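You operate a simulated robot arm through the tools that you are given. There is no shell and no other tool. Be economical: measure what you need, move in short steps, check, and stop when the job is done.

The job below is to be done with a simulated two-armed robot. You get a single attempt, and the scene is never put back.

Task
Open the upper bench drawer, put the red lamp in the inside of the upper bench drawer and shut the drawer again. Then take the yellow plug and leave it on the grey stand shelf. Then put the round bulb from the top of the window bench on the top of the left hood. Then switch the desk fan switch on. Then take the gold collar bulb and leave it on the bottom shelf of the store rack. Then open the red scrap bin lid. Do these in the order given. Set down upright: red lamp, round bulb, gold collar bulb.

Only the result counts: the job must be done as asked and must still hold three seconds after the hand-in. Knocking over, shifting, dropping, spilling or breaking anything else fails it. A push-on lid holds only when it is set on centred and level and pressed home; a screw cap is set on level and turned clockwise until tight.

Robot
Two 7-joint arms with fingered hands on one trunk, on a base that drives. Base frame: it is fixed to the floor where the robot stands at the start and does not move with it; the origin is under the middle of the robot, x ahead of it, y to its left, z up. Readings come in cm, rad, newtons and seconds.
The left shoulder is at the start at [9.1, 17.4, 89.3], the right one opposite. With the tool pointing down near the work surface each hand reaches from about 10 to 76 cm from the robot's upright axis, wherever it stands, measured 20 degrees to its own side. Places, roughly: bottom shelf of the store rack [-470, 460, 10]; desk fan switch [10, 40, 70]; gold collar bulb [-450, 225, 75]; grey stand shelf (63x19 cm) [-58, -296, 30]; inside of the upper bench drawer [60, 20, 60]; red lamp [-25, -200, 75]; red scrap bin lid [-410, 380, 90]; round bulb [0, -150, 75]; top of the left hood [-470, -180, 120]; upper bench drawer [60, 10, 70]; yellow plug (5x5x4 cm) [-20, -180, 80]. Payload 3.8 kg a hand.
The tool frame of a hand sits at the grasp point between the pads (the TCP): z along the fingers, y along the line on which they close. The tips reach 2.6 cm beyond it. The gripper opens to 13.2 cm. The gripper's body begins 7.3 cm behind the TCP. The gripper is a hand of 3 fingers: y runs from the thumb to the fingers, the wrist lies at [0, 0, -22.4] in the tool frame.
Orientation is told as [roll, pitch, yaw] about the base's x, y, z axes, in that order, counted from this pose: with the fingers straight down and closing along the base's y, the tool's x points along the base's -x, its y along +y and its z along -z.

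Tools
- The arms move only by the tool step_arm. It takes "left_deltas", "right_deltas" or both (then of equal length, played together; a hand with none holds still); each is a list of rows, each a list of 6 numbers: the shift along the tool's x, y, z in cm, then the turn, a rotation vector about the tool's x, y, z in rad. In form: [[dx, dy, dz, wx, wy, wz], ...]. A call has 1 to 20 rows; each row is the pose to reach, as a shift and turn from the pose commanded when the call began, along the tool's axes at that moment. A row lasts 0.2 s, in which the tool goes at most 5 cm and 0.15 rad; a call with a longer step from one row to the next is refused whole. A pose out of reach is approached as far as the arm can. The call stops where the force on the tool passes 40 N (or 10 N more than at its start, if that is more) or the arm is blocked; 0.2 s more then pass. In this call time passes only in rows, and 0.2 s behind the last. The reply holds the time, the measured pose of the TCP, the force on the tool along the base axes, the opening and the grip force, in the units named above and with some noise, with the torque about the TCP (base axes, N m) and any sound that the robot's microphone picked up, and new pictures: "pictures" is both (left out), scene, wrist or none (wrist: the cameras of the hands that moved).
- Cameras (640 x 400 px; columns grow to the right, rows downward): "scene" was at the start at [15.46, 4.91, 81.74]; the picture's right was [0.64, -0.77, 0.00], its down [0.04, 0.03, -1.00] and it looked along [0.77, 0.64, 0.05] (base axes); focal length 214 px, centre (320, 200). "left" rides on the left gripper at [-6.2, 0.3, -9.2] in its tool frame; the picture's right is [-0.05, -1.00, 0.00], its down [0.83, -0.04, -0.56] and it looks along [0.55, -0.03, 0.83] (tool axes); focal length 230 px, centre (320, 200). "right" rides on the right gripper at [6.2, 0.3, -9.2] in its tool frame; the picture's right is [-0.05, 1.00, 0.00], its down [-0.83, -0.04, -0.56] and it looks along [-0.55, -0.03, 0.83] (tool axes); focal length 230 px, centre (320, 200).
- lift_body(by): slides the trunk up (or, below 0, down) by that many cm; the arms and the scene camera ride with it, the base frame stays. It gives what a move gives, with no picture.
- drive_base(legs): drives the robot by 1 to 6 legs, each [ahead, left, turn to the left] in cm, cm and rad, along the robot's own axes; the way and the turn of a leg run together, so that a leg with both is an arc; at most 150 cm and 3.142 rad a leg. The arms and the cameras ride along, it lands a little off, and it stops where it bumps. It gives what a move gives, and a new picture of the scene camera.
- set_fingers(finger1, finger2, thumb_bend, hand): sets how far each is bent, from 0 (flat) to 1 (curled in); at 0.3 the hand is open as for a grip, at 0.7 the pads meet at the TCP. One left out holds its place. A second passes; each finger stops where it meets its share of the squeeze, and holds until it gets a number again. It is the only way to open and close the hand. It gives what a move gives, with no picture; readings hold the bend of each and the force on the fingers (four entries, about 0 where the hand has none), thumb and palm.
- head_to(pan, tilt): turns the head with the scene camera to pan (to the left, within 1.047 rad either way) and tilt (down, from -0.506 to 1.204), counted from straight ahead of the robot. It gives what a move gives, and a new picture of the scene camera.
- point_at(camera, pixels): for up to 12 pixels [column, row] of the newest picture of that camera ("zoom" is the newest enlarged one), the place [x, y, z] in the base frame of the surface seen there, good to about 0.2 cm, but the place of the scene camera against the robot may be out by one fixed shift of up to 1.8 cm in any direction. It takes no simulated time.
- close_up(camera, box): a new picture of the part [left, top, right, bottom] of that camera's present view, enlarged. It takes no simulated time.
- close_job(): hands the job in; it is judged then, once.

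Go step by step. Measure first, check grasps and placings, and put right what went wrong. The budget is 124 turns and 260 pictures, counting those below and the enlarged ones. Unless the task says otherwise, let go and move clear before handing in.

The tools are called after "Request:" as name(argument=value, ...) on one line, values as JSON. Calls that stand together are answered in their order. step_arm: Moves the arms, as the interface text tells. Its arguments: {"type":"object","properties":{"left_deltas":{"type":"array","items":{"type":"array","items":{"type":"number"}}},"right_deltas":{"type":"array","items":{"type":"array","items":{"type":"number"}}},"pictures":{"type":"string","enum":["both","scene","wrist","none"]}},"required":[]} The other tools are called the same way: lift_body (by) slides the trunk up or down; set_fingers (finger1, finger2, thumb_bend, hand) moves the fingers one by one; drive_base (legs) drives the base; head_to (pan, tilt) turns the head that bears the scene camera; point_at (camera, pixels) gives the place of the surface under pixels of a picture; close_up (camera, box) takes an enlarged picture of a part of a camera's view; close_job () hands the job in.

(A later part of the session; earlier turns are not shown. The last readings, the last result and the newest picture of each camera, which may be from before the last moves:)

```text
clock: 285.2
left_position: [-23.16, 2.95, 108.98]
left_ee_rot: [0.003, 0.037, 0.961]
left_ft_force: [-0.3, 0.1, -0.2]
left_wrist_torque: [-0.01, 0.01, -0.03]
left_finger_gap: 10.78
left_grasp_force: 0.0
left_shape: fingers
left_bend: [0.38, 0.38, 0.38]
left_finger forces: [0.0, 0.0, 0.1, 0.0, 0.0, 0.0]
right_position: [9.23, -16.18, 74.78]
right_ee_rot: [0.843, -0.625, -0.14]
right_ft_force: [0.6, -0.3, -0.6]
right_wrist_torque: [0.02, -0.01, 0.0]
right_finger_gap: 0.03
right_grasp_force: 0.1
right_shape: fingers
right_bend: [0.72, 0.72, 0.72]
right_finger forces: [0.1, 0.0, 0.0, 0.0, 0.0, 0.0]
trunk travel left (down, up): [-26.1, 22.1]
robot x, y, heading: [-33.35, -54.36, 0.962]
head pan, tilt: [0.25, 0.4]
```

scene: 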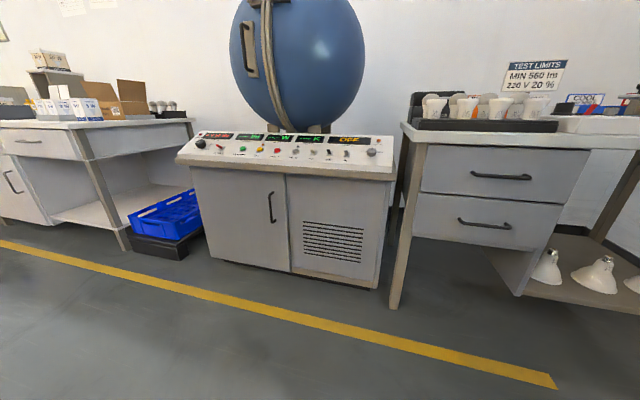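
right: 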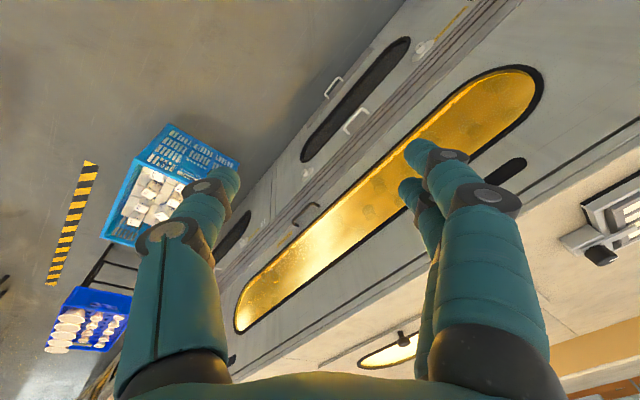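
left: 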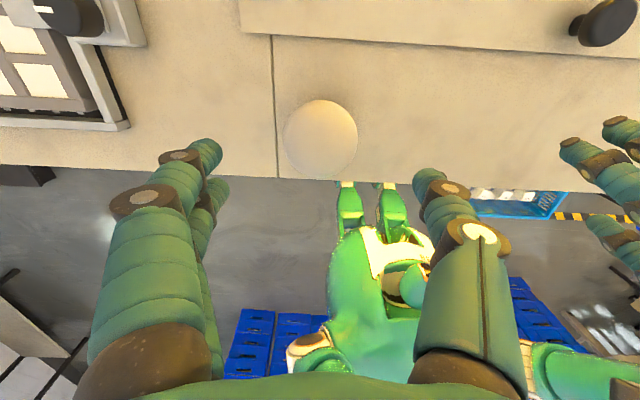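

The fist pose is exact. I'll pull the left hand back 14 cm to stay clear of the sphere, then drive so the fist sits in front of the FAN lever.

Request:
step_arm(left_deltas=[[4, 0, 0, 0, 0, 0], [8, 0, 0, 0, 0, 0], [12, 0, 0, 0, 0, 0], [14, 0, 0, 0, 0, 0]], pictures="none")

Request:
drive_base(legs=[[0, 31.2, 0], [33.5, 0, 0]])

Request:
step_arm(right_deltas=[[0, 0, 0, 0, 0, 0]], pictures="wrist")

```text
clock: 286.2
left_position: [-32.3, -7.49, 106.84]
left_ee_rot: [0.006, 0.037, 0.963]
left_ft_force: [-0.7, 0.5, 0.0]
left_wrist_torque: [-0.02, 0.01, 0.04]
left_finger_gap: 10.76
left_grasp_force: 0.0
left_shape: fingers
left_bend: [0.38, 0.38, 0.38]
left_finger forces: [0.0, 0.1, 0.0, 0.0, 0.0, 0.1]
left hand out of reach, approached as far as the arm can: row 1, 2, 3, 4
right_position: [9.34, -16.16, 74.69]
right_ee_rot: [0.841, -0.627, -0.139]
right_ft_force: [0.4, 0.6, 0.4]
right_wrist_torque: [0.01, -0.02, -0.01]
right_finger_gap: 0.03
right_grasp_force: 0.1
right_shape: fingers
right_bend: [0.72, 0.72, 0.72]
right_finger forces: [0.0, 0.1, 0.1, 0.0, 0.1, 0.0]
trunk travel left (down, up): [-26.1, 22.1]
robot x, y, heading: [-32.93, -54.69, 0.963]
head pan, tilt: [0.25, 0.4]
```

```text
clock: 291.4
left_position: [-38.33, 37.63, 106.95]
left_ee_rot: [0.006, 0.037, 0.962]
left_ft_force: [0.2, 0.7, 0.0]
left_wrist_torque: [-0.04, 0.02, 0.02]
left_finger_gap: 10.76
left_grasp_force: 0.1
left_shape: fingers
left_bend: [0.38, 0.38, 0.38]
left_finger forces: [0.0, 0.0, 0.0, 0.1, 0.1, 0.1]
right_position: [3.41, 29.01, 74.76]
right_ee_rot: [0.842, -0.628, -0.136]
right_ft_force: [0.3, -0.9, -0.1]
right_wrist_torque: [0.06, 0.03, 0.03]
right_finger_gap: 0.05
right_grasp_force: 0.0
right_shape: fingers
right_bend: [0.72, 0.72, 0.72]
right_finger forces: [0.0, 0.0, 0.0, 0.1, 0.0, 0.1]
trunk travel left (down, up): [-26.1, 22.1]
robot x, y, heading: [-39.48, -9.32, 0.964]
head pan, tilt: [0.25, 0.4]
```

scene: 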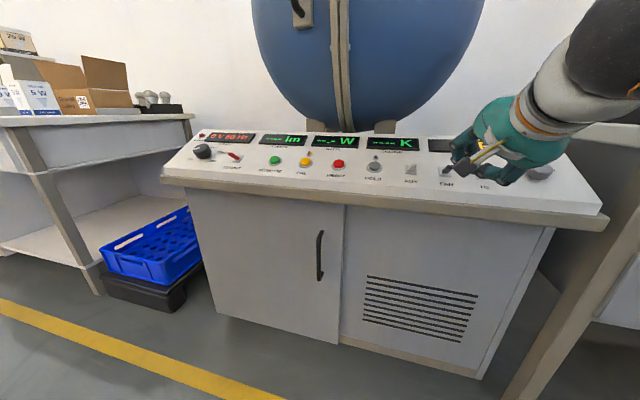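

```text
clock: 291.8
left_position: [-38.36, 37.68, 106.92]
left_ee_rot: [0.004, 0.035, 0.961]
left_ft_force: [-0.8, 0.1, 0.1]
left_wrist_torque: [0.0, 0.02, 0.0]
left_finger_gap: 10.77
left_grasp_force: 0.0
left_shape: fingers
left_bend: [0.38, 0.38, 0.38]
left_finger forces: [0.0, 0.1, 0.0, 0.1, 0.1, 0.1]
right_position: [3.27, 29.07, 74.76]
right_ee_rot: [0.841, -0.626, -0.141]
right_ft_force: [0.4, -1.2, 0.3]
right_wrist_torque: [0.0, 0.0, 0.0]
right_finger_gap: 0.03
right_grasp_force: 0.1
right_shape: fingers
right_bend: [0.72, 0.72, 0.72]
right_finger forces: [0.1, 0.0, 0.1, 0.1, 0.0, 0.1]
trunk travel left (down, up): [-26.1, 22.1]
robot x, y, heading: [-39.44, -9.19, 0.963]
head pan, tilt: [0.25, 0.4]
```

right: 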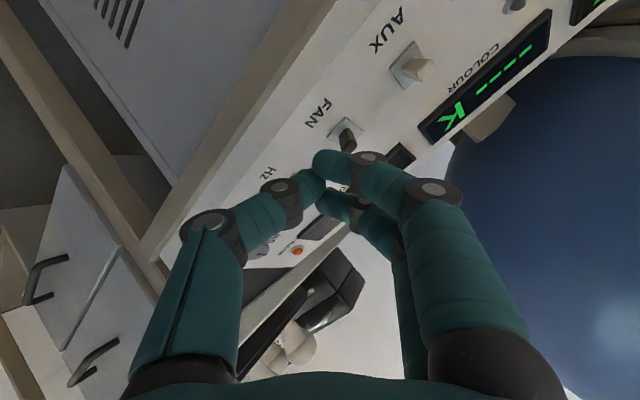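

The FAN lever is visible just ahead of the fingertips at (348,142). I'll measure lever and panel precisely with the wrist camera.

Request:
point_at(camera="right", pixels=[[350, 148], [347, 142], [344, 134], [340, 124], [332, 130], [358, 128], [320, 112], [380, 150], [420, 70], [405, 60]])

Request:
close_up(camera="right", box=[280, 30, 460, 200])

```text
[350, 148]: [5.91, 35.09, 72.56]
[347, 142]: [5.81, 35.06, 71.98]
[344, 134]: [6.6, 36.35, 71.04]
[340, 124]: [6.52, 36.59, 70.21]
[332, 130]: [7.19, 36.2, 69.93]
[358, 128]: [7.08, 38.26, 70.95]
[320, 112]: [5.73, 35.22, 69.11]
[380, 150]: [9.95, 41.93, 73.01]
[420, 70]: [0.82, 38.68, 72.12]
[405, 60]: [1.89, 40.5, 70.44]
```

```text
2.35 times, centred on (370, 115) of right
```

zoom: 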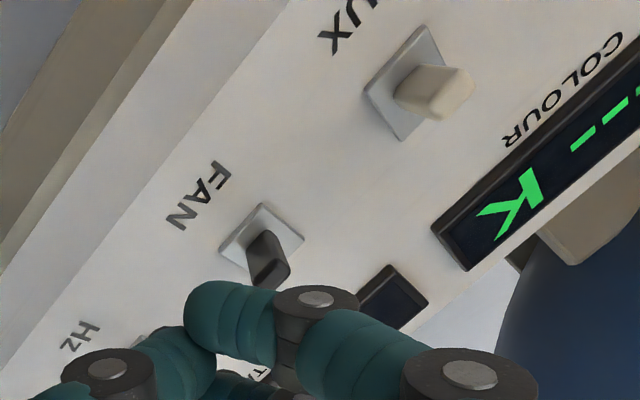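

Lever tip is at f 31.9, s -15.9, z 72.6 and leans toward me. I'll align the fist in front of it and push it away and slightly up, about 4 cm.

Request:
step_arm(right_deltas=[[0.26, 0.8, 1.2, 0, 0, 0], [0.26, 1.58, 3.19, 0, 0, 0], [-0.2, 2.0, 3.9, 0, 0, 0], [-0.7, 2.6, 4.6, 0, 0, 0], [-1.2, 3.2, 5.2, 0, 0, 0], [-1.86, 3.77, 5.76, 0, 0, 0]], pictures="wrist")

```text
clock: 293.1
left_position: [-38.31, 37.65, 107.02]
left_ee_rot: [0.005, 0.038, 0.961]
left_ft_force: [0.5, -0.8, -0.2]
left_wrist_torque: [0.01, -0.02, -0.04]
left_finger_gap: 10.77
left_grasp_force: 0.0
left_shape: fingers
left_bend: [0.38, 0.38, 0.38]
left_finger forces: [0.1, 0.0, 0.0, 0.0, 0.0, 0.0]
right_position: [6.28, 35.45, 74.93]
right_ee_rot: [0.84, -0.625, -0.138]
right_ft_force: [0.2, -1.3, 1.8]
right_wrist_torque: [0.02, 0.0, 0.03]
right_finger_gap: 0.0
right_grasp_force: 1.0
right_shape: fingers
right_bend: [0.73, 0.73, 0.72]
right_finger forces: [0.1, 2.0, 0.0, 0.0, 0.0, 0.0]
trunk travel left (down, up): [-26.1, 22.1]
robot x, y, heading: [-39.75, -9.13, 0.965]
head pan, tilt: [0.25, 0.4]
```

right: 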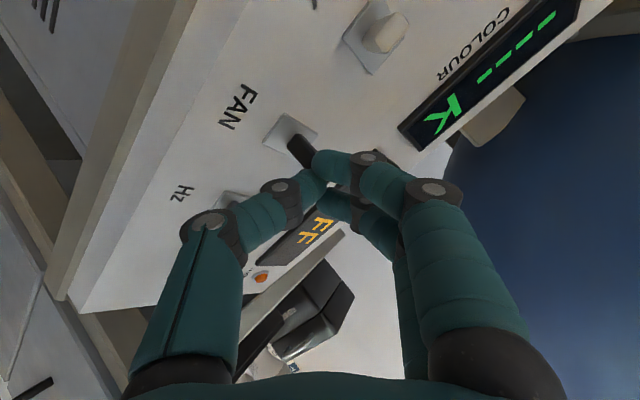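

A light 2 N contact registered on a finger. I'll withdraw to the earlier viewpoint and compare the lever's lean with AUX and Hz.

Request:
step_arm(right_deltas=[[1.2, -1.0, -2.5, 0, 0, 0], [1.86, -3.77, -5.76, 0, 0, 0]], pictures="none")

Request:
close_up(camera="right", box=[280, 30, 460, 200])

Request:
point_at(camera="zoom", pixels=[[282, 270], [270, 262], [262, 250], [255, 240], [460, 95], [440, 100], [415, 95], [240, 245]])

```text
clock: 293.8
left_position: [-38.35, 37.66, 107.01]
left_ee_rot: [0.005, 0.037, 0.961]
left_ft_force: [-0.1, -0.1, 0.9]
left_wrist_torque: [-0.01, 0.0, 0.0]
left_finger_gap: 10.76
left_grasp_force: 0.0
left_shape: fingers
left_bend: [0.38, 0.38, 0.38]
left_finger forces: [0.1, 0.1, 0.0, 0.0, 0.0, 0.0]
right_position: [3.23, 28.83, 74.65]
right_ee_rot: [0.84, -0.629, -0.141]
right_ft_force: [0.1, -0.1, -0.3]
right_wrist_torque: [0.0, 0.0, 0.0]
right_finger_gap: 0.0
right_grasp_force: 0.0
right_shape: fingers
right_bend: [0.73, 0.73, 0.72]
right_finger forces: [0.0, 0.0, 0.1, 0.1, 0.0, 0.0]
trunk travel left (down, up): [-26.1, 22.1]
robot x, y, heading: [-39.61, -9.35, 0.962]
head pan, tilt: [0.25, 0.4]
```

```text
2.35 times, centred on (370, 115) of right
```

zoom: 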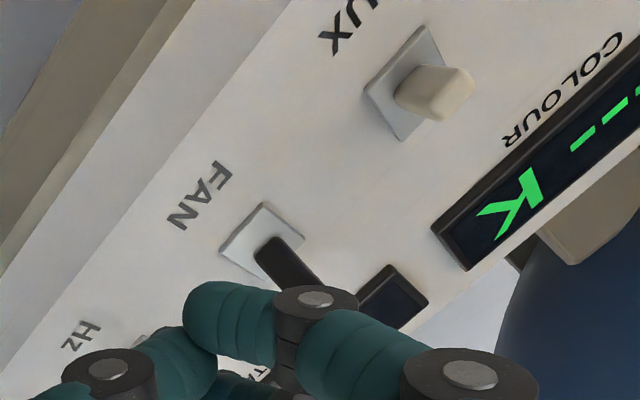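

```text
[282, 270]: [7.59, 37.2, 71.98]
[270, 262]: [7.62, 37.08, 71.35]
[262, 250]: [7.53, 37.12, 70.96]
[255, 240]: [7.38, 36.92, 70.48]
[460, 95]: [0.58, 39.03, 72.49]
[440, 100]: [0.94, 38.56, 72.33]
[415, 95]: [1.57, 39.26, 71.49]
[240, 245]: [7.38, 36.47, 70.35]
```

The FAN lever has flipped — it now points up the panel (f 34.6 vs 31.9 before): switched on. Next the gold collar bulb: I'll back away, turn toward [-450,225] and look for the way.

Request:
drive_base(legs=[[-55, 0, 0], [0, 0, 1.66]])

Request:
lift_body(by=16)

Request:
head_to(pan=0.1, tilt=0.25)

```text
clock: 300.9
left_position: [-117.81, -57.43, 106.93]
left_ee_rot: [0.007, 0.036, 2.622]
left_ft_force: [0.0, 0.7, -0.2]
left_wrist_torque: [-0.01, -0.01, 0.01]
left_finger_gap: 10.77
left_grasp_force: 0.1
left_shape: fingers
left_bend: [0.38, 0.38, 0.38]
left_finger forces: [0.1, 0.1, 0.0, 0.0, 0.1, 0.0]
right_position: [-112.92, -15.25, 74.71]
right_ee_rot: [0.841, -0.628, 1.519]
right_ft_force: [0.0, -0.6, 0.6]
right_wrist_torque: [-0.01, -0.02, -0.04]
right_finger_gap: 0.0
right_grasp_force: 0.0
right_shape: fingers
right_bend: [0.73, 0.73, 0.72]
right_finger forces: [0.1, 0.0, 0.1, 0.0, 0.0, 0.1]
trunk travel left (down, up): [-26.1, 22.1]
robot x, y, heading: [-70.6, -54.26, 2.62]
head pan, tilt: [0.25, 0.4]
```

scene: 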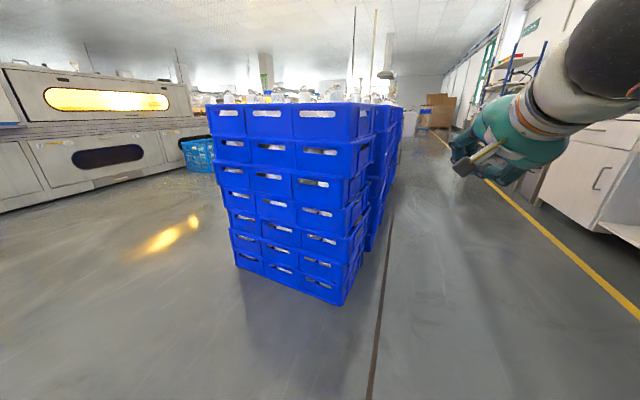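

```text
clock: 302.8
left_position: [-117.91, -57.43, 122.91]
left_ee_rot: [0.006, 0.038, 2.622]
left_ft_force: [1.1, -0.2, -0.5]
left_wrist_torque: [0.03, -0.02, -0.01]
left_finger_gap: 10.77
left_grasp_force: 0.0
left_shape: fingers
left_bend: [0.38, 0.38, 0.38]
left_finger forces: [0.0, 0.0, 0.1, 0.0, 0.0, 0.0]
right_position: [-112.94, -15.16, 90.71]
right_ee_rot: [0.839, -0.627, 1.52]
right_ft_force: [0.5, -0.3, -0.1]
right_wrist_torque: [0.01, 0.0, 0.01]
right_finger_gap: 0.01
right_grasp_force: 0.1
right_shape: fingers
right_bend: [0.73, 0.73, 0.72]
right_finger forces: [0.1, 0.1, 0.0, 0.0, 0.0, 0.0]
trunk travel left (down, up): [-42.1, 6.1]
robot x, y, heading: [-71.38, -54.06, 2.621]
head pan, tilt: [0.25, 0.4]
```

```text
clock: 303.5
left_position: [-117.82, -57.38, 123.01]
left_ee_rot: [0.006, 0.036, 2.621]
left_ft_force: [-0.2, 0.7, -0.2]
left_wrist_torque: [-0.01, 0.0, 0.0]
left_finger_gap: 10.81
left_grasp_force: 0.1
left_shape: fingers
left_bend: [0.38, 0.38, 0.38]
left_finger forces: [0.0, 0.1, 0.1, 0.0, 0.0, 0.1]
right_position: [-112.77, -15.2, 90.74]
right_ee_rot: [0.841, -0.627, 1.519]
right_ft_force: [0.5, -0.3, -0.1]
right_wrist_torque: [0.01, -0.01, 0.0]
right_finger_gap: 0.01
right_grasp_force: 0.1
right_shape: fingers
right_bend: [0.73, 0.73, 0.72]
right_finger forces: [0.1, 0.1, 0.1, 0.1, 0.0, 0.0]
trunk travel left (down, up): [-42.1, 6.1]
robot x, y, heading: [-71.13, -54.42, 2.622]
head pan, tilt: [0.099, 0.25]
```

scene: 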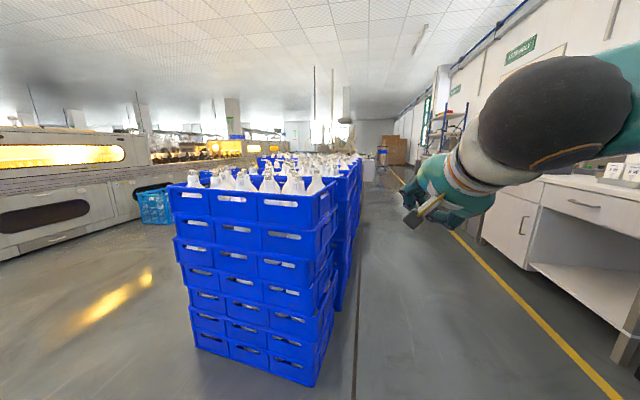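

A corridor runs between the crate stacks and the wall benches toward the blue rack. I'll measure the corridor sides and the objects ahead.

Request:
point_at(camera="scene", pixels=[[328, 260], [357, 175], [318, 380], [345, 300], [486, 200], [525, 250], [640, 270], [447, 118], [455, 145], [395, 150], [480, 250], [375, 165]])

Request:
close_up(camera="scene", box=[340, 70, 520, 260])

```text
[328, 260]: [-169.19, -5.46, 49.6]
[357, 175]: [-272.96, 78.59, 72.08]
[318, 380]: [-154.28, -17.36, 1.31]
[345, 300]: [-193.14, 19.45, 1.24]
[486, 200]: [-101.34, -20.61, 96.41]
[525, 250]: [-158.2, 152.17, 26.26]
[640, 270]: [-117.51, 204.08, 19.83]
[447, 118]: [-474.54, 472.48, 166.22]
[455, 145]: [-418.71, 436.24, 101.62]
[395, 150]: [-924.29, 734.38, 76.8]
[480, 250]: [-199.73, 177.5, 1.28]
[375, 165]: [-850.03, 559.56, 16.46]
```

```text
2.11 times, centred on (430, 165) of scene
```

zoom: 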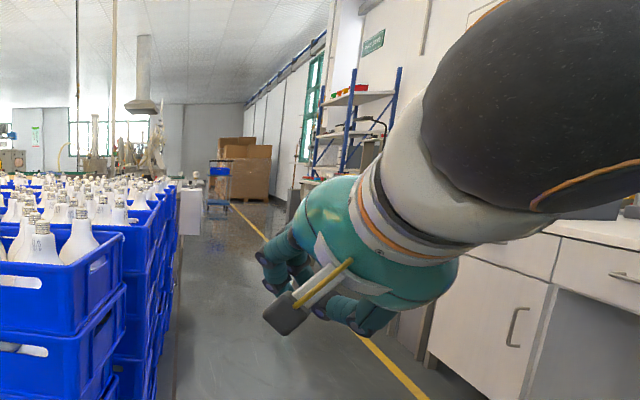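

The corridor is about 124 cm wide; the bulb should be near a≈497 on its left side, with the rack and bin on the right beyond. I'll drive down the middle and look.

Request:
drive_base(legs=[[0, 0, -0.098], [0, -42, 0], [140, 0, 0], [140, 0, 0], [55, 0, 0]])

Request:
head_to(pan=0.0, tilt=0.3)

```text
clock: 324.2
left_position: [-366.39, 175.85, 122.96]
left_ee_rot: [0.006, 0.037, 2.519]
left_ft_force: [0.5, -0.1, -0.4]
left_wrist_torque: [0.02, -0.03, 0.02]
left_finger_gap: 10.79
left_grasp_force: 0.0
left_shape: fingers
left_bend: [0.38, 0.38, 0.38]
left_finger forces: [0.0, 0.0, 0.0, 0.0, 0.0, 0.1]
right_position: [-357.12, 217.33, 90.71]
right_ee_rot: [0.841, -0.626, 1.416]
right_ft_force: [-0.5, 0.4, -0.1]
right_wrist_torque: [0.0, -0.01, -0.02]
right_finger_gap: 0.02
right_grasp_force: 0.1
right_shape: fingers
right_bend: [0.73, 0.73, 0.72]
right_finger forces: [0.0, 0.0, 0.0, 0.0, 0.1, 0.0]
trunk travel left (down, up): [-42.1, 6.1]
robot x, y, heading: [-319.54, 174.04, 2.52]
head pan, tilt: [0.099, 0.25]
```

scene: 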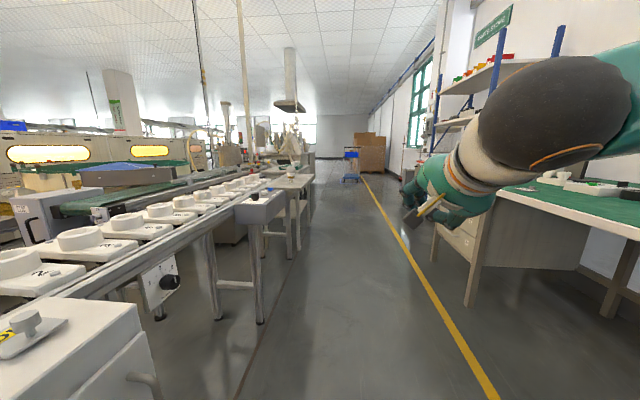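

```text
clock: 324.8
left_position: [-366.45, 175.94, 122.96]
left_ee_rot: [0.007, 0.037, 2.518]
left_ft_force: [-0.4, 0.2, 0.3]
left_wrist_torque: [-0.02, 0.03, 0.04]
left_finger_gap: 10.76
left_grasp_force: 0.0
left_shape: fingers
left_bend: [0.38, 0.38, 0.38]
left_finger forces: [0.1, 0.0, 0.0, 0.0, 0.0, 0.0]
right_position: [-357.03, 217.36, 90.58]
right_ee_rot: [0.84, -0.626, 1.417]
right_ft_force: [-0.4, -0.3, -0.1]
right_wrist_torque: [0.01, -0.02, 0.01]
right_finger_gap: 0.0
right_grasp_force: 0.0
right_shape: fingers
right_bend: [0.73, 0.73, 0.72]
right_finger forces: [0.1, 0.0, 0.1, 0.0, 0.1, 0.0]
trunk travel left (down, up): [-42.1, 6.1]
robot x, y, heading: [-319.37, 173.97, 2.518]
head pan, tilt: [0.0, 0.3]
```

scene: 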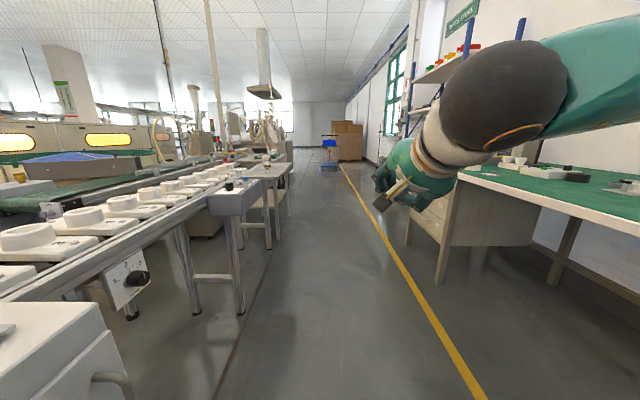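

A small table stands at the conveyor's end, with a bulb near (266,160). I'll zoom in and measure.

Request:
close_up(camera="scene", box=[200, 130, 300, 230])

Request:
point_at(camera="scene", pixels=[[266, 160], [266, 166], [270, 176], [288, 168], [285, 176], [238, 188], [232, 205], [258, 192], [210, 205], [365, 215], [437, 80], [410, 150]])

```text
4.00 times, centred on (250, 180) of scene
```

zoom: 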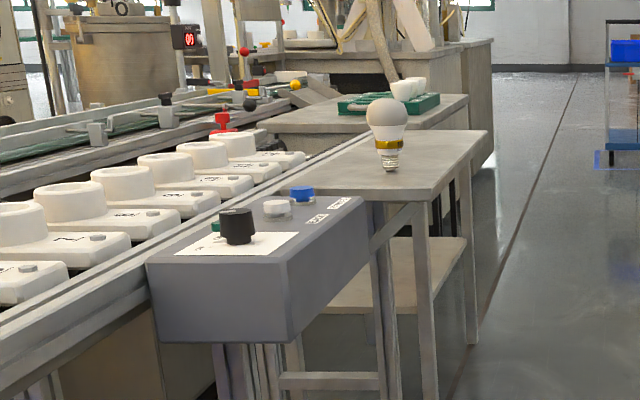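

```text
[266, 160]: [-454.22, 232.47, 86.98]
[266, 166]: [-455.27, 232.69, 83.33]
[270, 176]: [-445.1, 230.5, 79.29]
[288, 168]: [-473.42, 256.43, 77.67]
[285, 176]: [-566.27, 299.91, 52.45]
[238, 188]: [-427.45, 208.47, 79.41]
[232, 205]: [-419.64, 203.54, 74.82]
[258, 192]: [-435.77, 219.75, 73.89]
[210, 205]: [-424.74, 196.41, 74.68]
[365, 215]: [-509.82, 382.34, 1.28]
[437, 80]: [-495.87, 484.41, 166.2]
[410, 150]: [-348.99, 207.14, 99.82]
```

The gold collar bulb stands at about [-454,232.6], 8 cm inside the table edge. I'll drive up diagonally facing it, then bring the left hand out above it.

Request:
drive_base(legs=[[118, 0, 0], [0, -20, 0], [0, 0, 0.7]])

Request:
step_arm(left_deltas=[[-3, -1, 4, 0, -0.018, 0], [-6, -2, 8, 0, -0.037, 0], [-9, -3, 12, 0, -0.037, 0], [-12, -4, 16, 0, -0.037, 0]], pictures="wrist")

```text
clock: 334.6
left_position: [-440.84, 229.74, 122.86]
left_ee_rot: [0.006, 0.037, -3.06]
left_ft_force: [0.2, -0.2, -0.7]
left_wrist_torque: [0.0, 0.03, -0.02]
left_finger_gap: 10.77
left_grasp_force: 0.1
left_shape: fingers
left_bend: [0.38, 0.38, 0.38]
left_finger forces: [0.0, 0.0, 0.0, 0.0, 0.0, 0.1]
right_position: [-460.69, 267.38, 90.75]
right_ee_rot: [0.841, -0.627, 2.124]
right_ft_force: [-0.8, -0.4, -0.3]
right_wrist_torque: [-0.03, -0.03, 0.0]
right_finger_gap: 0.0
right_grasp_force: 0.0
right_shape: fingers
right_bend: [0.73, 0.73, 0.72]
right_finger forces: [0.0, 0.0, 0.0, 0.0, 0.0, 0.0]
trunk travel left (down, up): [-42.1, 6.1]
robot x, y, heading: [-403.98, 258.97, -3.058]
head pan, tilt: [0.0, 0.3]
```

scene: 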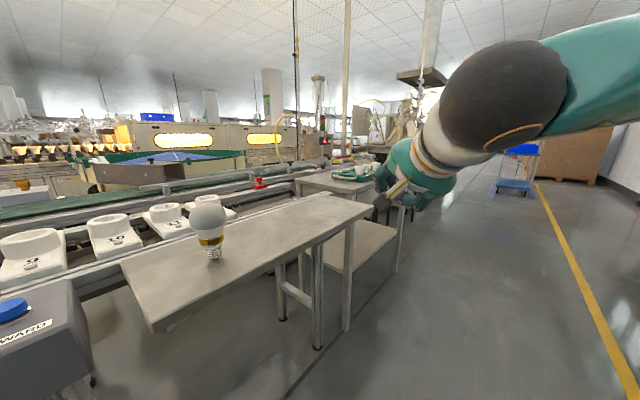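

```text
refused: row 1 steps farther than a row can; nothing moved
```

The bulb is right ahead at (208,230). I'll resend the arm move in slightly smaller steps and look down with the wrist camera.

Request:
step_arm(left_deltas=[[-2.5, -0.8, 3.2, 0, -0.018, 0], [-5.1, -1.7, 6.4, 0, -0.037, 0], [-7.6, -2.5, 9.6, 0, -0.037, 0], [-10.2, -3.3, 12.8, 0, -0.037, 0], [-12.7, -4.15, 16, 0, -0.037, 0]], pictures="wrist")

Request:
point_at(camera="scene", pixels=[[208, 200], [212, 242], [213, 257], [250, 262], [150, 320]])

```text
clock: 335.9
left_position: [-453.31, 232.9, 106.36]
left_ee_rot: [0.006, 0.001, -3.058]
left_ft_force: [0.4, 0.3, -1.2]
left_wrist_torque: [0.01, 0.01, -0.05]
left_finger_gap: 10.78
left_grasp_force: 0.1
left_shape: fingers
left_bend: [0.38, 0.38, 0.38]
left_finger forces: [0.1, 0.0, 0.0, 0.0, 0.0, 0.0]
right_position: [-460.81, 267.33, 90.57]
right_ee_rot: [0.842, -0.627, 2.123]
right_ft_force: [0.0, -0.2, 0.8]
right_wrist_torque: [-0.02, -0.01, 0.0]
right_finger_gap: 0.0
right_grasp_force: 0.0
right_shape: fingers
right_bend: [0.73, 0.73, 0.72]
right_finger forces: [0.1, 0.0, 0.0, 0.0, 0.0, 0.0]
trunk travel left (down, up): [-42.1, 6.1]
robot x, y, heading: [-404.18, 259.01, -3.056]
head pan, tilt: [0.0, 0.3]
```

left: 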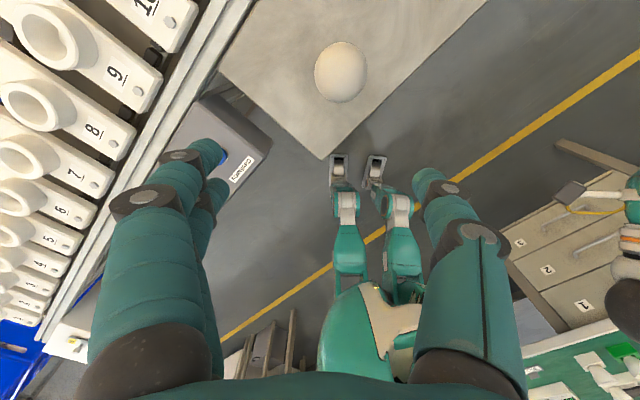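

```text
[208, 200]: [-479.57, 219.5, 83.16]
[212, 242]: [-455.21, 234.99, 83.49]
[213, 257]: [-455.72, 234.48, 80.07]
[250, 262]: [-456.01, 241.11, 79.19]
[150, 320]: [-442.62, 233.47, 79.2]
```

Request:
point_at(camera="left", pixels=[[341, 71], [317, 71], [365, 71], [341, 46], [341, 98], [300, 110]])

```text
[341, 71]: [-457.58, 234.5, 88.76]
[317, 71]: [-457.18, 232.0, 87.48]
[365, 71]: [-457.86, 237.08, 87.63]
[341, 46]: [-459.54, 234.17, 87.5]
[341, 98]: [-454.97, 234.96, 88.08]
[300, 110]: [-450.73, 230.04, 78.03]
```

Globe centre is [-457.3,234.5], top z 88.8, table 78. I'll centre, descend, grip and lift (the left arm tracked accurately last time).

Request:
step_arm(left_deltas=[[-3.86, -1.92, 0, 0, 0, 0], [-3.86, -1.92, 4.5, 0, 0, 0], [-3.86, -1.92, 9, 0, 0, 0], [-3.86, -1.92, 13.5, 0, 0, 0], [-3.86, -1.92, 18, 0, 0, 0], [-3.86, -1.92, 21.2, 0, 0, 0]], pictures="wrist")

Request:
set_fingers(hand="left", finger1=0.7, finger2=0.7, thumb_bend=0.7)

Request:
step_arm(left_deltas=[[0, 0, -1.5, 0, 0, 0], [0, 0, -4, 0, 0, 0], [0, 0, -8, 0, 0, 0], [0, 0, -12, 0, 0, 0]], pictures="wrist")

```text
clock: 337.2
left_position: [-457.26, 234.39, 85.31]
left_ee_rot: [0.004, 0.0, -3.06]
left_ft_force: [-1.2, -0.5, 0.6]
left_wrist_torque: [0.0, 0.0, -0.02]
left_finger_gap: 10.78
left_grasp_force: 0.1
left_shape: fingers
left_bend: [0.38, 0.38, 0.38]
left_finger forces: [0.0, 0.1, 0.0, 0.0, 0.0, 0.0]
right_position: [-460.73, 267.36, 90.63]
right_ee_rot: [0.842, -0.625, 2.123]
right_ft_force: [-0.2, 0.6, -0.3]
right_wrist_torque: [0.01, 0.0, 0.05]
right_finger_gap: 0.0
right_grasp_force: 0.1
right_shape: fingers
right_bend: [0.73, 0.73, 0.72]
right_finger forces: [0.0, 0.1, 0.1, 0.1, 0.0, 0.1]
trunk travel left (down, up): [-42.1, 6.1]
robot x, y, heading: [-404.02, 258.6, -3.061]
head pan, tilt: [0.0, 0.3]
```

left: 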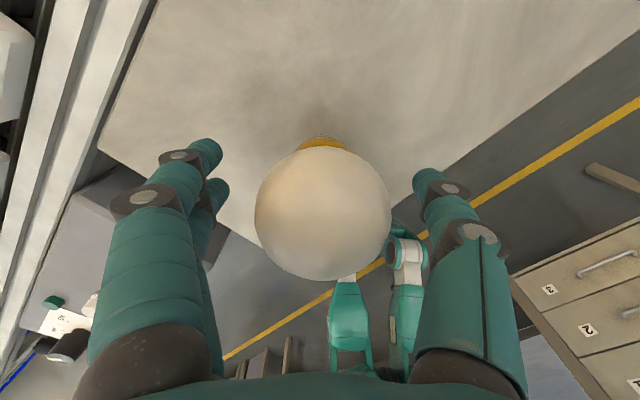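

```text
clock: 338.2
left_position: [-457.35, 234.43, 85.14]
left_ee_rot: [0.006, -0.001, -3.059]
left_ft_force: [0.5, 0.3, 0.4]
left_wrist_torque: [0.02, 0.0, 0.03]
left_finger_gap: 3.42
left_grasp_force: 16.1
left_shape: fingers
left_bend: [0.62, 0.62, 0.65]
left_finger forces: [7.5, 9.1, 0.0, 0.0, 16.6, 0.0]
right_position: [-460.77, 267.35, 90.69]
right_ee_rot: [0.842, -0.625, 2.123]
right_ft_force: [0.3, -0.2, -0.6]
right_wrist_torque: [0.0, 0.03, 0.0]
right_finger_gap: 0.0
right_grasp_force: 0.1
right_shape: fingers
right_bend: [0.73, 0.73, 0.72]
right_finger forces: [0.1, 0.0, 0.1, 0.0, 0.1, 0.0]
trunk travel left (down, up): [-42.1, 6.1]
robot x, y, heading: [-403.97, 258.78, -3.064]
head pan, tilt: [0.0, 0.3]
```

```text
clock: 339.2
left_position: [-457.29, 234.41, 97.32]
left_ee_rot: [0.006, 0.001, -3.058]
left_ft_force: [0.6, 0.0, -0.3]
left_wrist_torque: [0.0, -0.04, 0.0]
left_finger_gap: 3.39
left_grasp_force: 16.1
left_shape: fingers
left_bend: [0.62, 0.62, 0.65]
left_finger forces: [7.5, 9.1, 0.0, 0.0, 16.5, 0.1]
right_position: [-460.73, 267.46, 90.71]
right_ee_rot: [0.841, -0.627, 2.122]
right_ft_force: [-0.1, 0.2, 0.1]
right_wrist_torque: [-0.02, -0.03, -0.01]
right_finger_gap: 0.02
right_grasp_force: 0.0
right_shape: fingers
right_bend: [0.73, 0.73, 0.72]
right_finger forces: [0.1, 0.0, 0.0, 0.0, 0.0, 0.0]
trunk travel left (down, up): [-42.1, 6.1]
robot x, y, heading: [-403.79, 258.98, -3.058]
head pan, tilt: [0.0, 0.3]
```

left: 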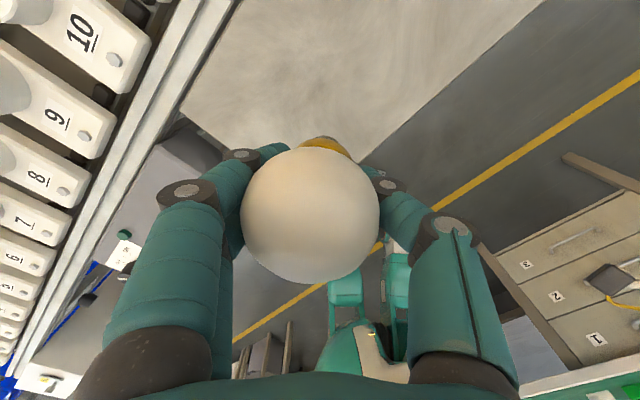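

The gold collar bulb is held firmly. I'll turn back to the corridor direction, drive to the rack, turn to face it, lower the trunk and look.

Request:
drive_base(legs=[[0, 0, -0.7], [148, 10, 0], [0, 0, -1.57]])

Request:
lift_body(by=-36)

Request:
head_to(pan=0.05, tilt=0.25)

```text
clock: 352.3
left_position: [-515.97, 392.81, 97.21]
left_ee_rot: [0.006, 0.001, 0.961]
left_ft_force: [0.4, 0.2, 0.5]
left_wrist_torque: [0.0, 0.0, 0.0]
left_finger_gap: 3.38
left_grasp_force: 15.7
left_shape: fingers
left_bend: [0.62, 0.62, 0.65]
left_finger forces: [7.5, 8.6, 0.1, 0.0, 15.9, 0.0]
right_position: [-488.27, 374.35, 90.66]
right_ee_rot: [0.842, -0.628, -0.142]
right_ft_force: [0.5, 0.6, -0.1]
right_wrist_torque: [-0.03, 0.02, 0.01]
right_finger_gap: 0.0
right_grasp_force: 0.1
right_shape: fingers
right_bend: [0.73, 0.73, 0.72]
right_finger forces: [0.0, 0.1, 0.0, 0.0, 0.0, 0.1]
trunk travel left (down, up): [-42.1, 6.1]
robot x, y, heading: [-530.9, 335.98, 0.958]
head pan, tilt: [0.0, 0.3]
```

scene: 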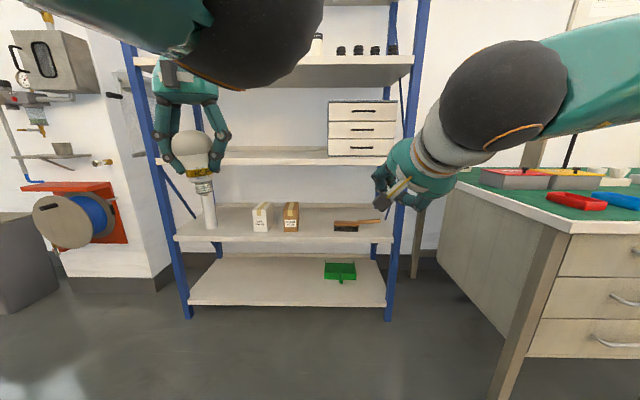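

```text
clock: 355.8
left_position: [-515.4, 393.73, 58.71]
left_ee_rot: [0.004, 0.051, 0.961]
left_ft_force: [-0.2, 0.5, -0.4]
left_wrist_torque: [0.01, -0.03, -0.01]
left_finger_gap: 3.35
left_grasp_force: 15.1
left_shape: fingers
left_bend: [0.62, 0.62, 0.65]
left_finger forces: [7.6, 8.7, 0.0, 0.0, 15.8, 0.1]
right_position: [-488.16, 374.77, 53.81]
right_ee_rot: [0.823, -0.619, -0.13]
right_ft_force: [-0.2, 0.4, 0.0]
right_wrist_torque: [0.01, 0.01, 0.0]
right_finger_gap: 0.0
right_grasp_force: 0.0
right_shape: fingers
right_bend: [0.73, 0.73, 0.72]
right_finger forces: [0.1, 0.0, 0.0, 0.1, 0.0, 0.0]
trunk travel left (down, up): [-6.1, 42.1]
robot x, y, heading: [-531.14, 336.16, 0.965]
head pan, tilt: [0.0, 0.3]
```

```text
clock: 356.5
left_position: [-515.4, 393.78, 58.7]
left_ee_rot: [0.005, 0.051, 0.96]
left_ft_force: [-0.7, 0.7, -1.2]
left_wrist_torque: [0.0, 0.03, 0.01]
left_finger_gap: 3.35
left_grasp_force: 15.9
left_shape: fingers
left_bend: [0.62, 0.62, 0.65]
left_finger forces: [7.6, 8.6, 0.1, 0.0, 15.9, 0.0]
right_position: [-488.25, 374.64, 53.81]
right_ee_rot: [0.821, -0.622, -0.131]
right_ft_force: [0.4, -0.9, -0.7]
right_wrist_torque: [-0.01, 0.0, -0.03]
right_finger_gap: 0.01
right_grasp_force: 0.1
right_shape: fingers
right_bend: [0.73, 0.73, 0.72]
right_finger forces: [0.1, 0.0, 0.0, 0.1, 0.0, 0.1]
trunk travel left (down, up): [-6.1, 42.1]
robot x, y, heading: [-530.9, 336.16, 0.962]
head pan, tilt: [0.051, 0.25]
```

scene: 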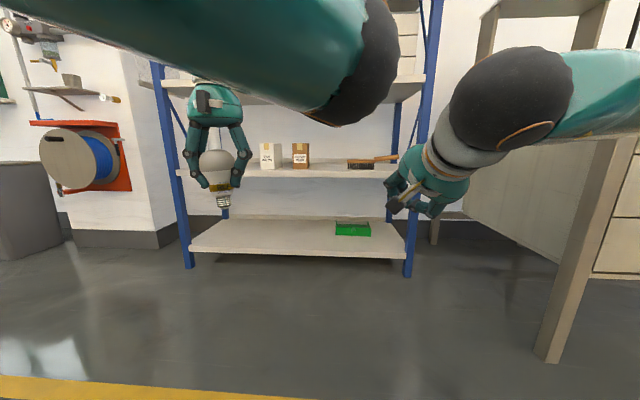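

The rack is straight ahead with a free bottom shelf (only a green tray at (352,228)). I'll measure the shelf edges and heights.

Request:
point_at(camera="scene", pixels=[[192, 252], [402, 256], [270, 250], [270, 235], [270, 220], [270, 175], [270, 170], [190, 175], [340, 228], [187, 268], [408, 276], [222, 205]])

```text
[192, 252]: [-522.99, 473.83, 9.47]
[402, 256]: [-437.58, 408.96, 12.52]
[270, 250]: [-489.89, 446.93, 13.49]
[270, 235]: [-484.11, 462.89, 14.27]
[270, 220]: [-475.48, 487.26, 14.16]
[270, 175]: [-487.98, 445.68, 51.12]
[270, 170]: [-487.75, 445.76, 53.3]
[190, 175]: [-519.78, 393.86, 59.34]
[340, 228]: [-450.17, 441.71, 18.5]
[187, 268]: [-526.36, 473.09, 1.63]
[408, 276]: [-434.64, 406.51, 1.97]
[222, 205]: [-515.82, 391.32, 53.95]
```

Bottom shelf is at z≈13 with front edge c≈80; next shelf's lip is at z≈50. I'll lower the trunk fully, reach the bulb down and forward outside the rack, and pull the right hand back.

Request:
lift_body(by=-6)

Request:
step_arm(left_deltas=[[-1.5, 0, 4.4, 0, -0.016, 0], [-3, 0, 8.9, 0, -0.031, 0], [-4.5, 0, 13.3, 0, -0.047, 0], [-6, 0, 17.7, 0, -0.063, 0], [-7.5, 0, 22.1, 0, -0.079, 0], [-9, 0, 26.6, 0, -0.094, 0], [-10.5, 0, 31, 0, -0.11, 0]], right_deltas=[[0.7, -0.7, -1.5, 0, 0, 0], [1.4, -1.4, -3, 0, 0, 0], [2.1, -2.2, -4.7, 0, 0, 0], [2.8, -2.9, -6.4, 0, 0, 0], [3.5, -3.6, -8, 0, 0, 0], [4.2, -4.3, -9.5, 0, 0, 0], [4.9, -5, -11, 0, 0, 0]], pictures="scene")

```text
clock: 357.5
left_position: [-515.22, 394.46, 53.65]
left_ee_rot: [0.003, 0.061, 0.962]
left_ft_force: [-0.2, -0.3, -0.9]
left_wrist_torque: [0.0, 0.0, -0.02]
left_finger_gap: 3.38
left_grasp_force: 15.9
left_shape: fingers
left_bend: [0.62, 0.62, 0.65]
left_finger forces: [7.5, 8.6, 0.1, 0.0, 15.8, 0.0]
right_position: [-487.85, 375.4, 48.63]
right_ee_rot: [0.806, -0.613, -0.121]
right_ft_force: [-1.0, -0.1, -0.3]
right_wrist_torque: [-0.02, -0.05, -0.01]
right_finger_gap: 0.02
right_grasp_force: 0.0
right_shape: fingers
right_bend: [0.73, 0.73, 0.72]
right_finger forces: [0.1, 0.0, 0.0, 0.0, 0.0, 0.1]
trunk travel left (down, up): [-0.1, 48.1]
robot x, y, heading: [-530.99, 335.95, 0.954]
head pan, tilt: [0.051, 0.25]
```

```text
clock: 359.1
left_position: [-510.14, 401.46, 21.75]
left_ee_rot: [0.001, -0.049, 0.961]
left_ft_force: [0.4, 0.3, -0.5]
left_wrist_torque: [0.01, -0.01, -0.04]
left_finger_gap: 3.34
left_grasp_force: 16.1
left_shape: fingers
left_bend: [0.62, 0.62, 0.65]
left_finger forces: [7.7, 8.4, 0.0, 0.0, 15.4, 0.1]
right_position: [-494.13, 373.91, 45.48]
right_ee_rot: [0.807, -0.614, -0.121]
right_ft_force: [0.3, 0.8, 0.5]
right_wrist_torque: [-0.03, 0.03, 0.01]
right_finger_gap: 0.0
right_grasp_force: 0.1
right_shape: fingers
right_bend: [0.73, 0.73, 0.72]
right_finger forces: [0.0, 0.0, 0.2, 0.1, 0.0, 0.1]
right hand out of reach, approached as far as the arm can: row 1, 2, 3, 4, 5, 6, 7
trunk travel left (down, up): [-0.1, 48.1]
robot x, y, heading: [-530.59, 336.58, 0.954]
head pan, tilt: [0.051, 0.25]
```

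scene: 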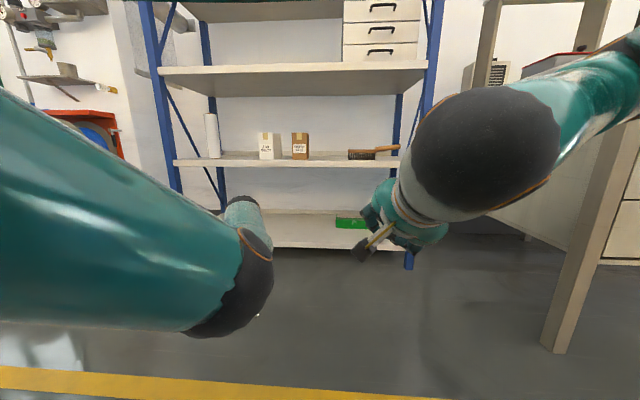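

The left arm is now low and extended with its elbow down — good for entering. I'll lower 0.4 cm more and drive most of the way in, then check with the wrist camera.

Request:
step_arm(left_deltas=[[0, 0, 0.4, 0, 0, 0]], pictures="none")

Request:
drive_base(legs=[[47, -1.6, 0]])

Request:
step_arm(left_deltas=[[0, 0, 0, 0, 0, 0]], pictures="wrist")

```text
clock: 359.5
left_position: [-510.2, 401.46, 21.54]
left_ee_rot: [0.002, -0.05, 0.961]
left_ft_force: [-0.1, -0.4, -0.6]
left_wrist_torque: [0.0, 0.01, -0.01]
left_finger_gap: 3.34
left_grasp_force: 16.1
left_shape: fingers
left_bend: [0.62, 0.62, 0.65]
left_finger forces: [7.7, 8.4, 0.0, 0.0, 15.4, 0.0]
right_position: [-494.18, 373.89, 45.41]
right_ee_rot: [0.806, -0.614, -0.123]
right_ft_force: [-0.8, 0.2, 0.1]
right_wrist_torque: [0.01, 0.01, 0.0]
right_finger_gap: 0.0
right_grasp_force: 0.1
right_shape: fingers
right_bend: [0.73, 0.73, 0.72]
right_finger forces: [0.0, 0.0, 0.0, 0.0, 0.0, 0.1]
trunk travel left (down, up): [-0.1, 48.1]
robot x, y, heading: [-531.09, 336.11, 0.96]
head pan, tilt: [0.051, 0.25]
```

```text
clock: 362.2
left_position: [-481.89, 438.58, 21.57]
left_ee_rot: [0.002, -0.046, 0.957]
left_ft_force: [0.1, -0.3, -1.0]
left_wrist_torque: [-0.02, -0.02, 0.01]
left_finger_gap: 3.33
left_grasp_force: 15.8
left_shape: fingers
left_bend: [0.62, 0.62, 0.65]
left_finger forces: [7.7, 8.4, 0.1, 0.1, 15.4, 0.0]
right_position: [-465.9, 410.94, 45.33]
right_ee_rot: [0.807, -0.614, -0.126]
right_ft_force: [-0.1, 0.0, -0.7]
right_wrist_torque: [0.03, 0.01, -0.04]
right_finger_gap: 0.0
right_grasp_force: 0.1
right_shape: fingers
right_bend: [0.73, 0.73, 0.72]
right_finger forces: [0.1, 0.0, 0.0, 0.1, 0.0, 0.0]
trunk travel left (down, up): [-0.1, 48.1]
robot x, y, heading: [-503.31, 373.53, 0.957]
head pan, tilt: [0.051, 0.25]
```

scene: 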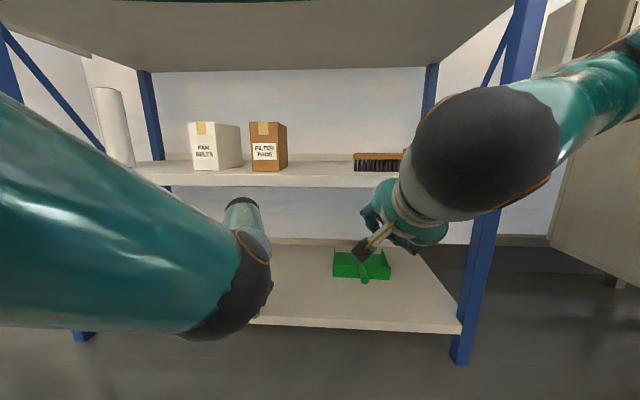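

```text
clock: 362.6
left_position: [-481.92, 438.58, 21.53]
left_ee_rot: [0.003, -0.048, 0.957]
left_ft_force: [0.4, 0.9, -0.2]
left_wrist_torque: [0.01, 0.0, 0.01]
left_finger_gap: 3.33
left_grasp_force: 15.6
left_shape: fingers
left_bend: [0.62, 0.62, 0.65]
left_finger forces: [7.8, 8.4, 0.0, 0.0, 15.4, 0.0]
right_position: [-466.12, 410.93, 45.4]
right_ee_rot: [0.805, -0.614, -0.126]
right_ft_force: [0.2, -0.1, 0.2]
right_wrist_torque: [0.0, 0.02, -0.02]
right_finger_gap: 0.0
right_grasp_force: 0.2
right_shape: fingers
right_bend: [0.73, 0.73, 0.72]
right_finger forces: [0.0, 0.1, 0.0, 0.1, 0.1, 0.0]
trunk travel left (down, up): [-0.1, 48.1]
robot x, y, heading: [-503.17, 373.27, 0.96]
head pan, tilt: [0.051, 0.25]
```

left: 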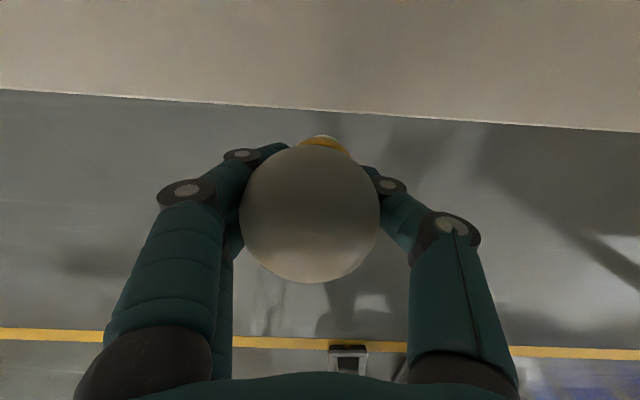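

The shelf edge is visible at row ~108 ahead of the bulb. I'll measure its position and height, and the lip of the shelf above.

Request:
point_at(camera="left", pixels=[[320, 104], [320, 60], [200, 94], [450, 112]])

Request:
point_at(camera="scene", pixels=[[200, 186], [280, 187], [240, 203], [250, 230], [330, 187]])

```text
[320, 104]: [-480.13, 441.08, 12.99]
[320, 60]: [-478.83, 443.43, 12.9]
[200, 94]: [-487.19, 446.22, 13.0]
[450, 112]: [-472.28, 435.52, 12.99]
```

```text
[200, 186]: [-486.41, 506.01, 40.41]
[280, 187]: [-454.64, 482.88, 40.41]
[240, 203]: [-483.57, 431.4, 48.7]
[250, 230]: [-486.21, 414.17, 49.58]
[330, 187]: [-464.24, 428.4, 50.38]
```

Shelf edge is at n=61.0, z=13.0, and my wrist top (~47.7) clears the lip (~49.2). I'll lower 0.7, drive in 6.9 cm, then ease down to contact.

Request:
step_arm(left_deltas=[[0, 0, 0.7, 0, 0, 0]], pictures="none")

Request:
drive_base(legs=[[6.9, 0, 0]])

Request:
step_arm(left_deltas=[[0, 0, 0.25, 0, 0, 0], [0, 0, 0.5, 0, 0, 0]], pictures="wrist")

```text
clock: 363.1
left_position: [-481.75, 438.54, 20.82]
left_ee_rot: [0.001, -0.049, 0.957]
left_ft_force: [0.0, 0.6, -0.7]
left_wrist_torque: [-0.02, 0.0, 0.02]
left_finger_gap: 3.34
left_grasp_force: 15.5
left_shape: fingers
left_bend: [0.62, 0.62, 0.65]
left_finger forces: [7.7, 8.4, 0.0, 0.0, 15.4, 0.0]
right_position: [-466.01, 411.01, 45.36]
right_ee_rot: [0.807, -0.613, -0.127]
right_ft_force: [-1.0, -0.9, -0.3]
right_wrist_torque: [-0.03, 0.0, -0.01]
right_finger_gap: 0.0
right_grasp_force: 0.1
right_shape: fingers
right_bend: [0.73, 0.73, 0.72]
right_finger forces: [0.0, 0.0, 0.1, 0.1, 0.0, 0.1]
trunk travel left (down, up): [-0.1, 48.1]
robot x, y, heading: [-503.51, 373.96, 0.958]
head pan, tilt: [0.051, 0.25]
```

```text
clock: 364.1
left_position: [-477.92, 444.07, 20.71]
left_ee_rot: [0.002, -0.046, 0.957]
left_ft_force: [0.2, 0.3, 0.4]
left_wrist_torque: [-0.02, 0.0, -0.03]
left_finger_gap: 3.36
left_grasp_force: 16.5
left_shape: fingers
left_bend: [0.62, 0.62, 0.65]
left_finger forces: [7.8, 8.4, 0.0, 0.1, 15.4, 0.1]
right_position: [-462.02, 416.65, 45.42]
right_ee_rot: [0.805, -0.615, -0.127]
right_ft_force: [-0.6, 0.6, -0.2]
right_wrist_torque: [0.0, -0.05, -0.01]
right_finger_gap: 0.0
right_grasp_force: 0.1
right_shape: fingers
right_bend: [0.73, 0.73, 0.72]
right_finger forces: [0.0, 0.0, 0.0, 0.0, 0.0, 0.1]
trunk travel left (down, up): [-0.1, 48.1]
robot x, y, heading: [-499.24, 379.14, 0.955]
head pan, tilt: [0.051, 0.25]
```

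scene: 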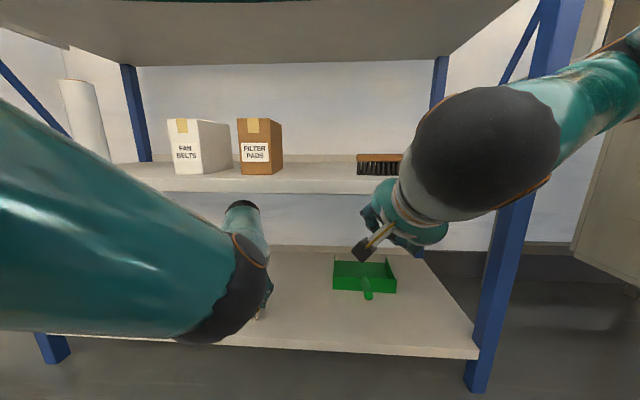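

```text
clock: 364.7
left_position: [-477.77, 444.15, 20.17]
left_ee_rot: [0.002, -0.051, 0.956]
left_ft_force: [0.2, 0.1, 0.0]
left_wrist_torque: [0.02, -0.01, 0.0]
left_finger_gap: 3.38
left_grasp_force: 15.9
left_shape: fingers
left_bend: [0.62, 0.62, 0.65]
left_finger forces: [7.8, 8.5, 0.0, 0.0, 15.4, 0.1]
right_position: [-462.04, 416.6, 45.4]
right_ee_rot: [0.805, -0.614, -0.129]
right_ft_force: [0.7, 0.5, 0.0]
right_wrist_torque: [0.01, -0.01, -0.02]
right_finger_gap: 0.0
right_grasp_force: 0.0
right_shape: fingers
right_bend: [0.73, 0.73, 0.72]
right_finger forces: [0.0, 0.0, 0.1, 0.0, 0.1, 0.1]
trunk travel left (down, up): [-0.1, 48.1]
robot x, y, heading: [-499.21, 379.45, 0.96]
head pan, tilt: [0.051, 0.25]
```

left: 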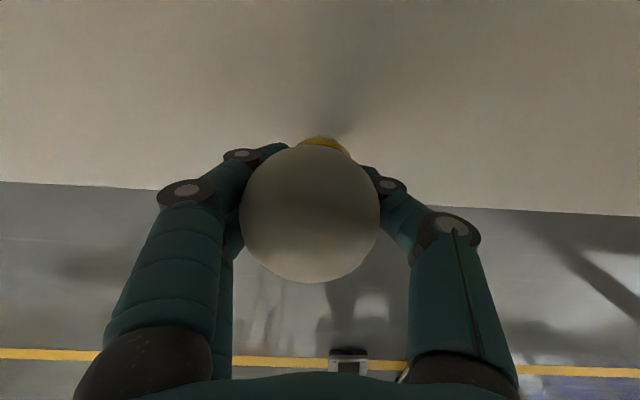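

Bulb is 4 cm inside the edge, just above contact. I'll straighten the 0.05 tilt and lower in tiny steps to touch.

Request:
step_arm(left_deltas=[[0, 0, 0, 0, 0.05, 0], [0, 0, 0.2, 0, 0.05, 0], [0, 0, 0.4, 0, 0.05, 0], [0, 0, 0.55, 0, 0.05, 0]], pictures="none")

```text
clock: 365.7
left_position: [-477.78, 444.25, 19.91]
left_ee_rot: [0.003, 0.0, 0.956]
left_ft_force: [-0.1, -1.1, 11.4]
left_wrist_torque: [-0.03, 0.06, -0.01]
left_finger_gap: 3.3
left_grasp_force: 15.8
left_shape: fingers
left_bend: [0.62, 0.63, 0.66]
left_finger forces: [7.1, 8.1, 0.0, 0.0, 16.0, 0.1]
right_position: [-462.02, 416.62, 45.43]
right_ee_rot: [0.807, -0.613, -0.126]
right_ft_force: [1.2, -0.4, 0.6]
right_wrist_torque: [0.0, -0.02, -0.03]
right_finger_gap: 0.01
right_grasp_force: 0.1
right_shape: fingers
right_bend: [0.73, 0.73, 0.72]
right_finger forces: [0.0, 0.0, 0.0, 0.0, 0.0, 0.1]
trunk travel left (down, up): [-0.1, 48.1]
robot x, y, heading: [-498.95, 378.81, 0.955]
head pan, tilt: [0.051, 0.25]
```

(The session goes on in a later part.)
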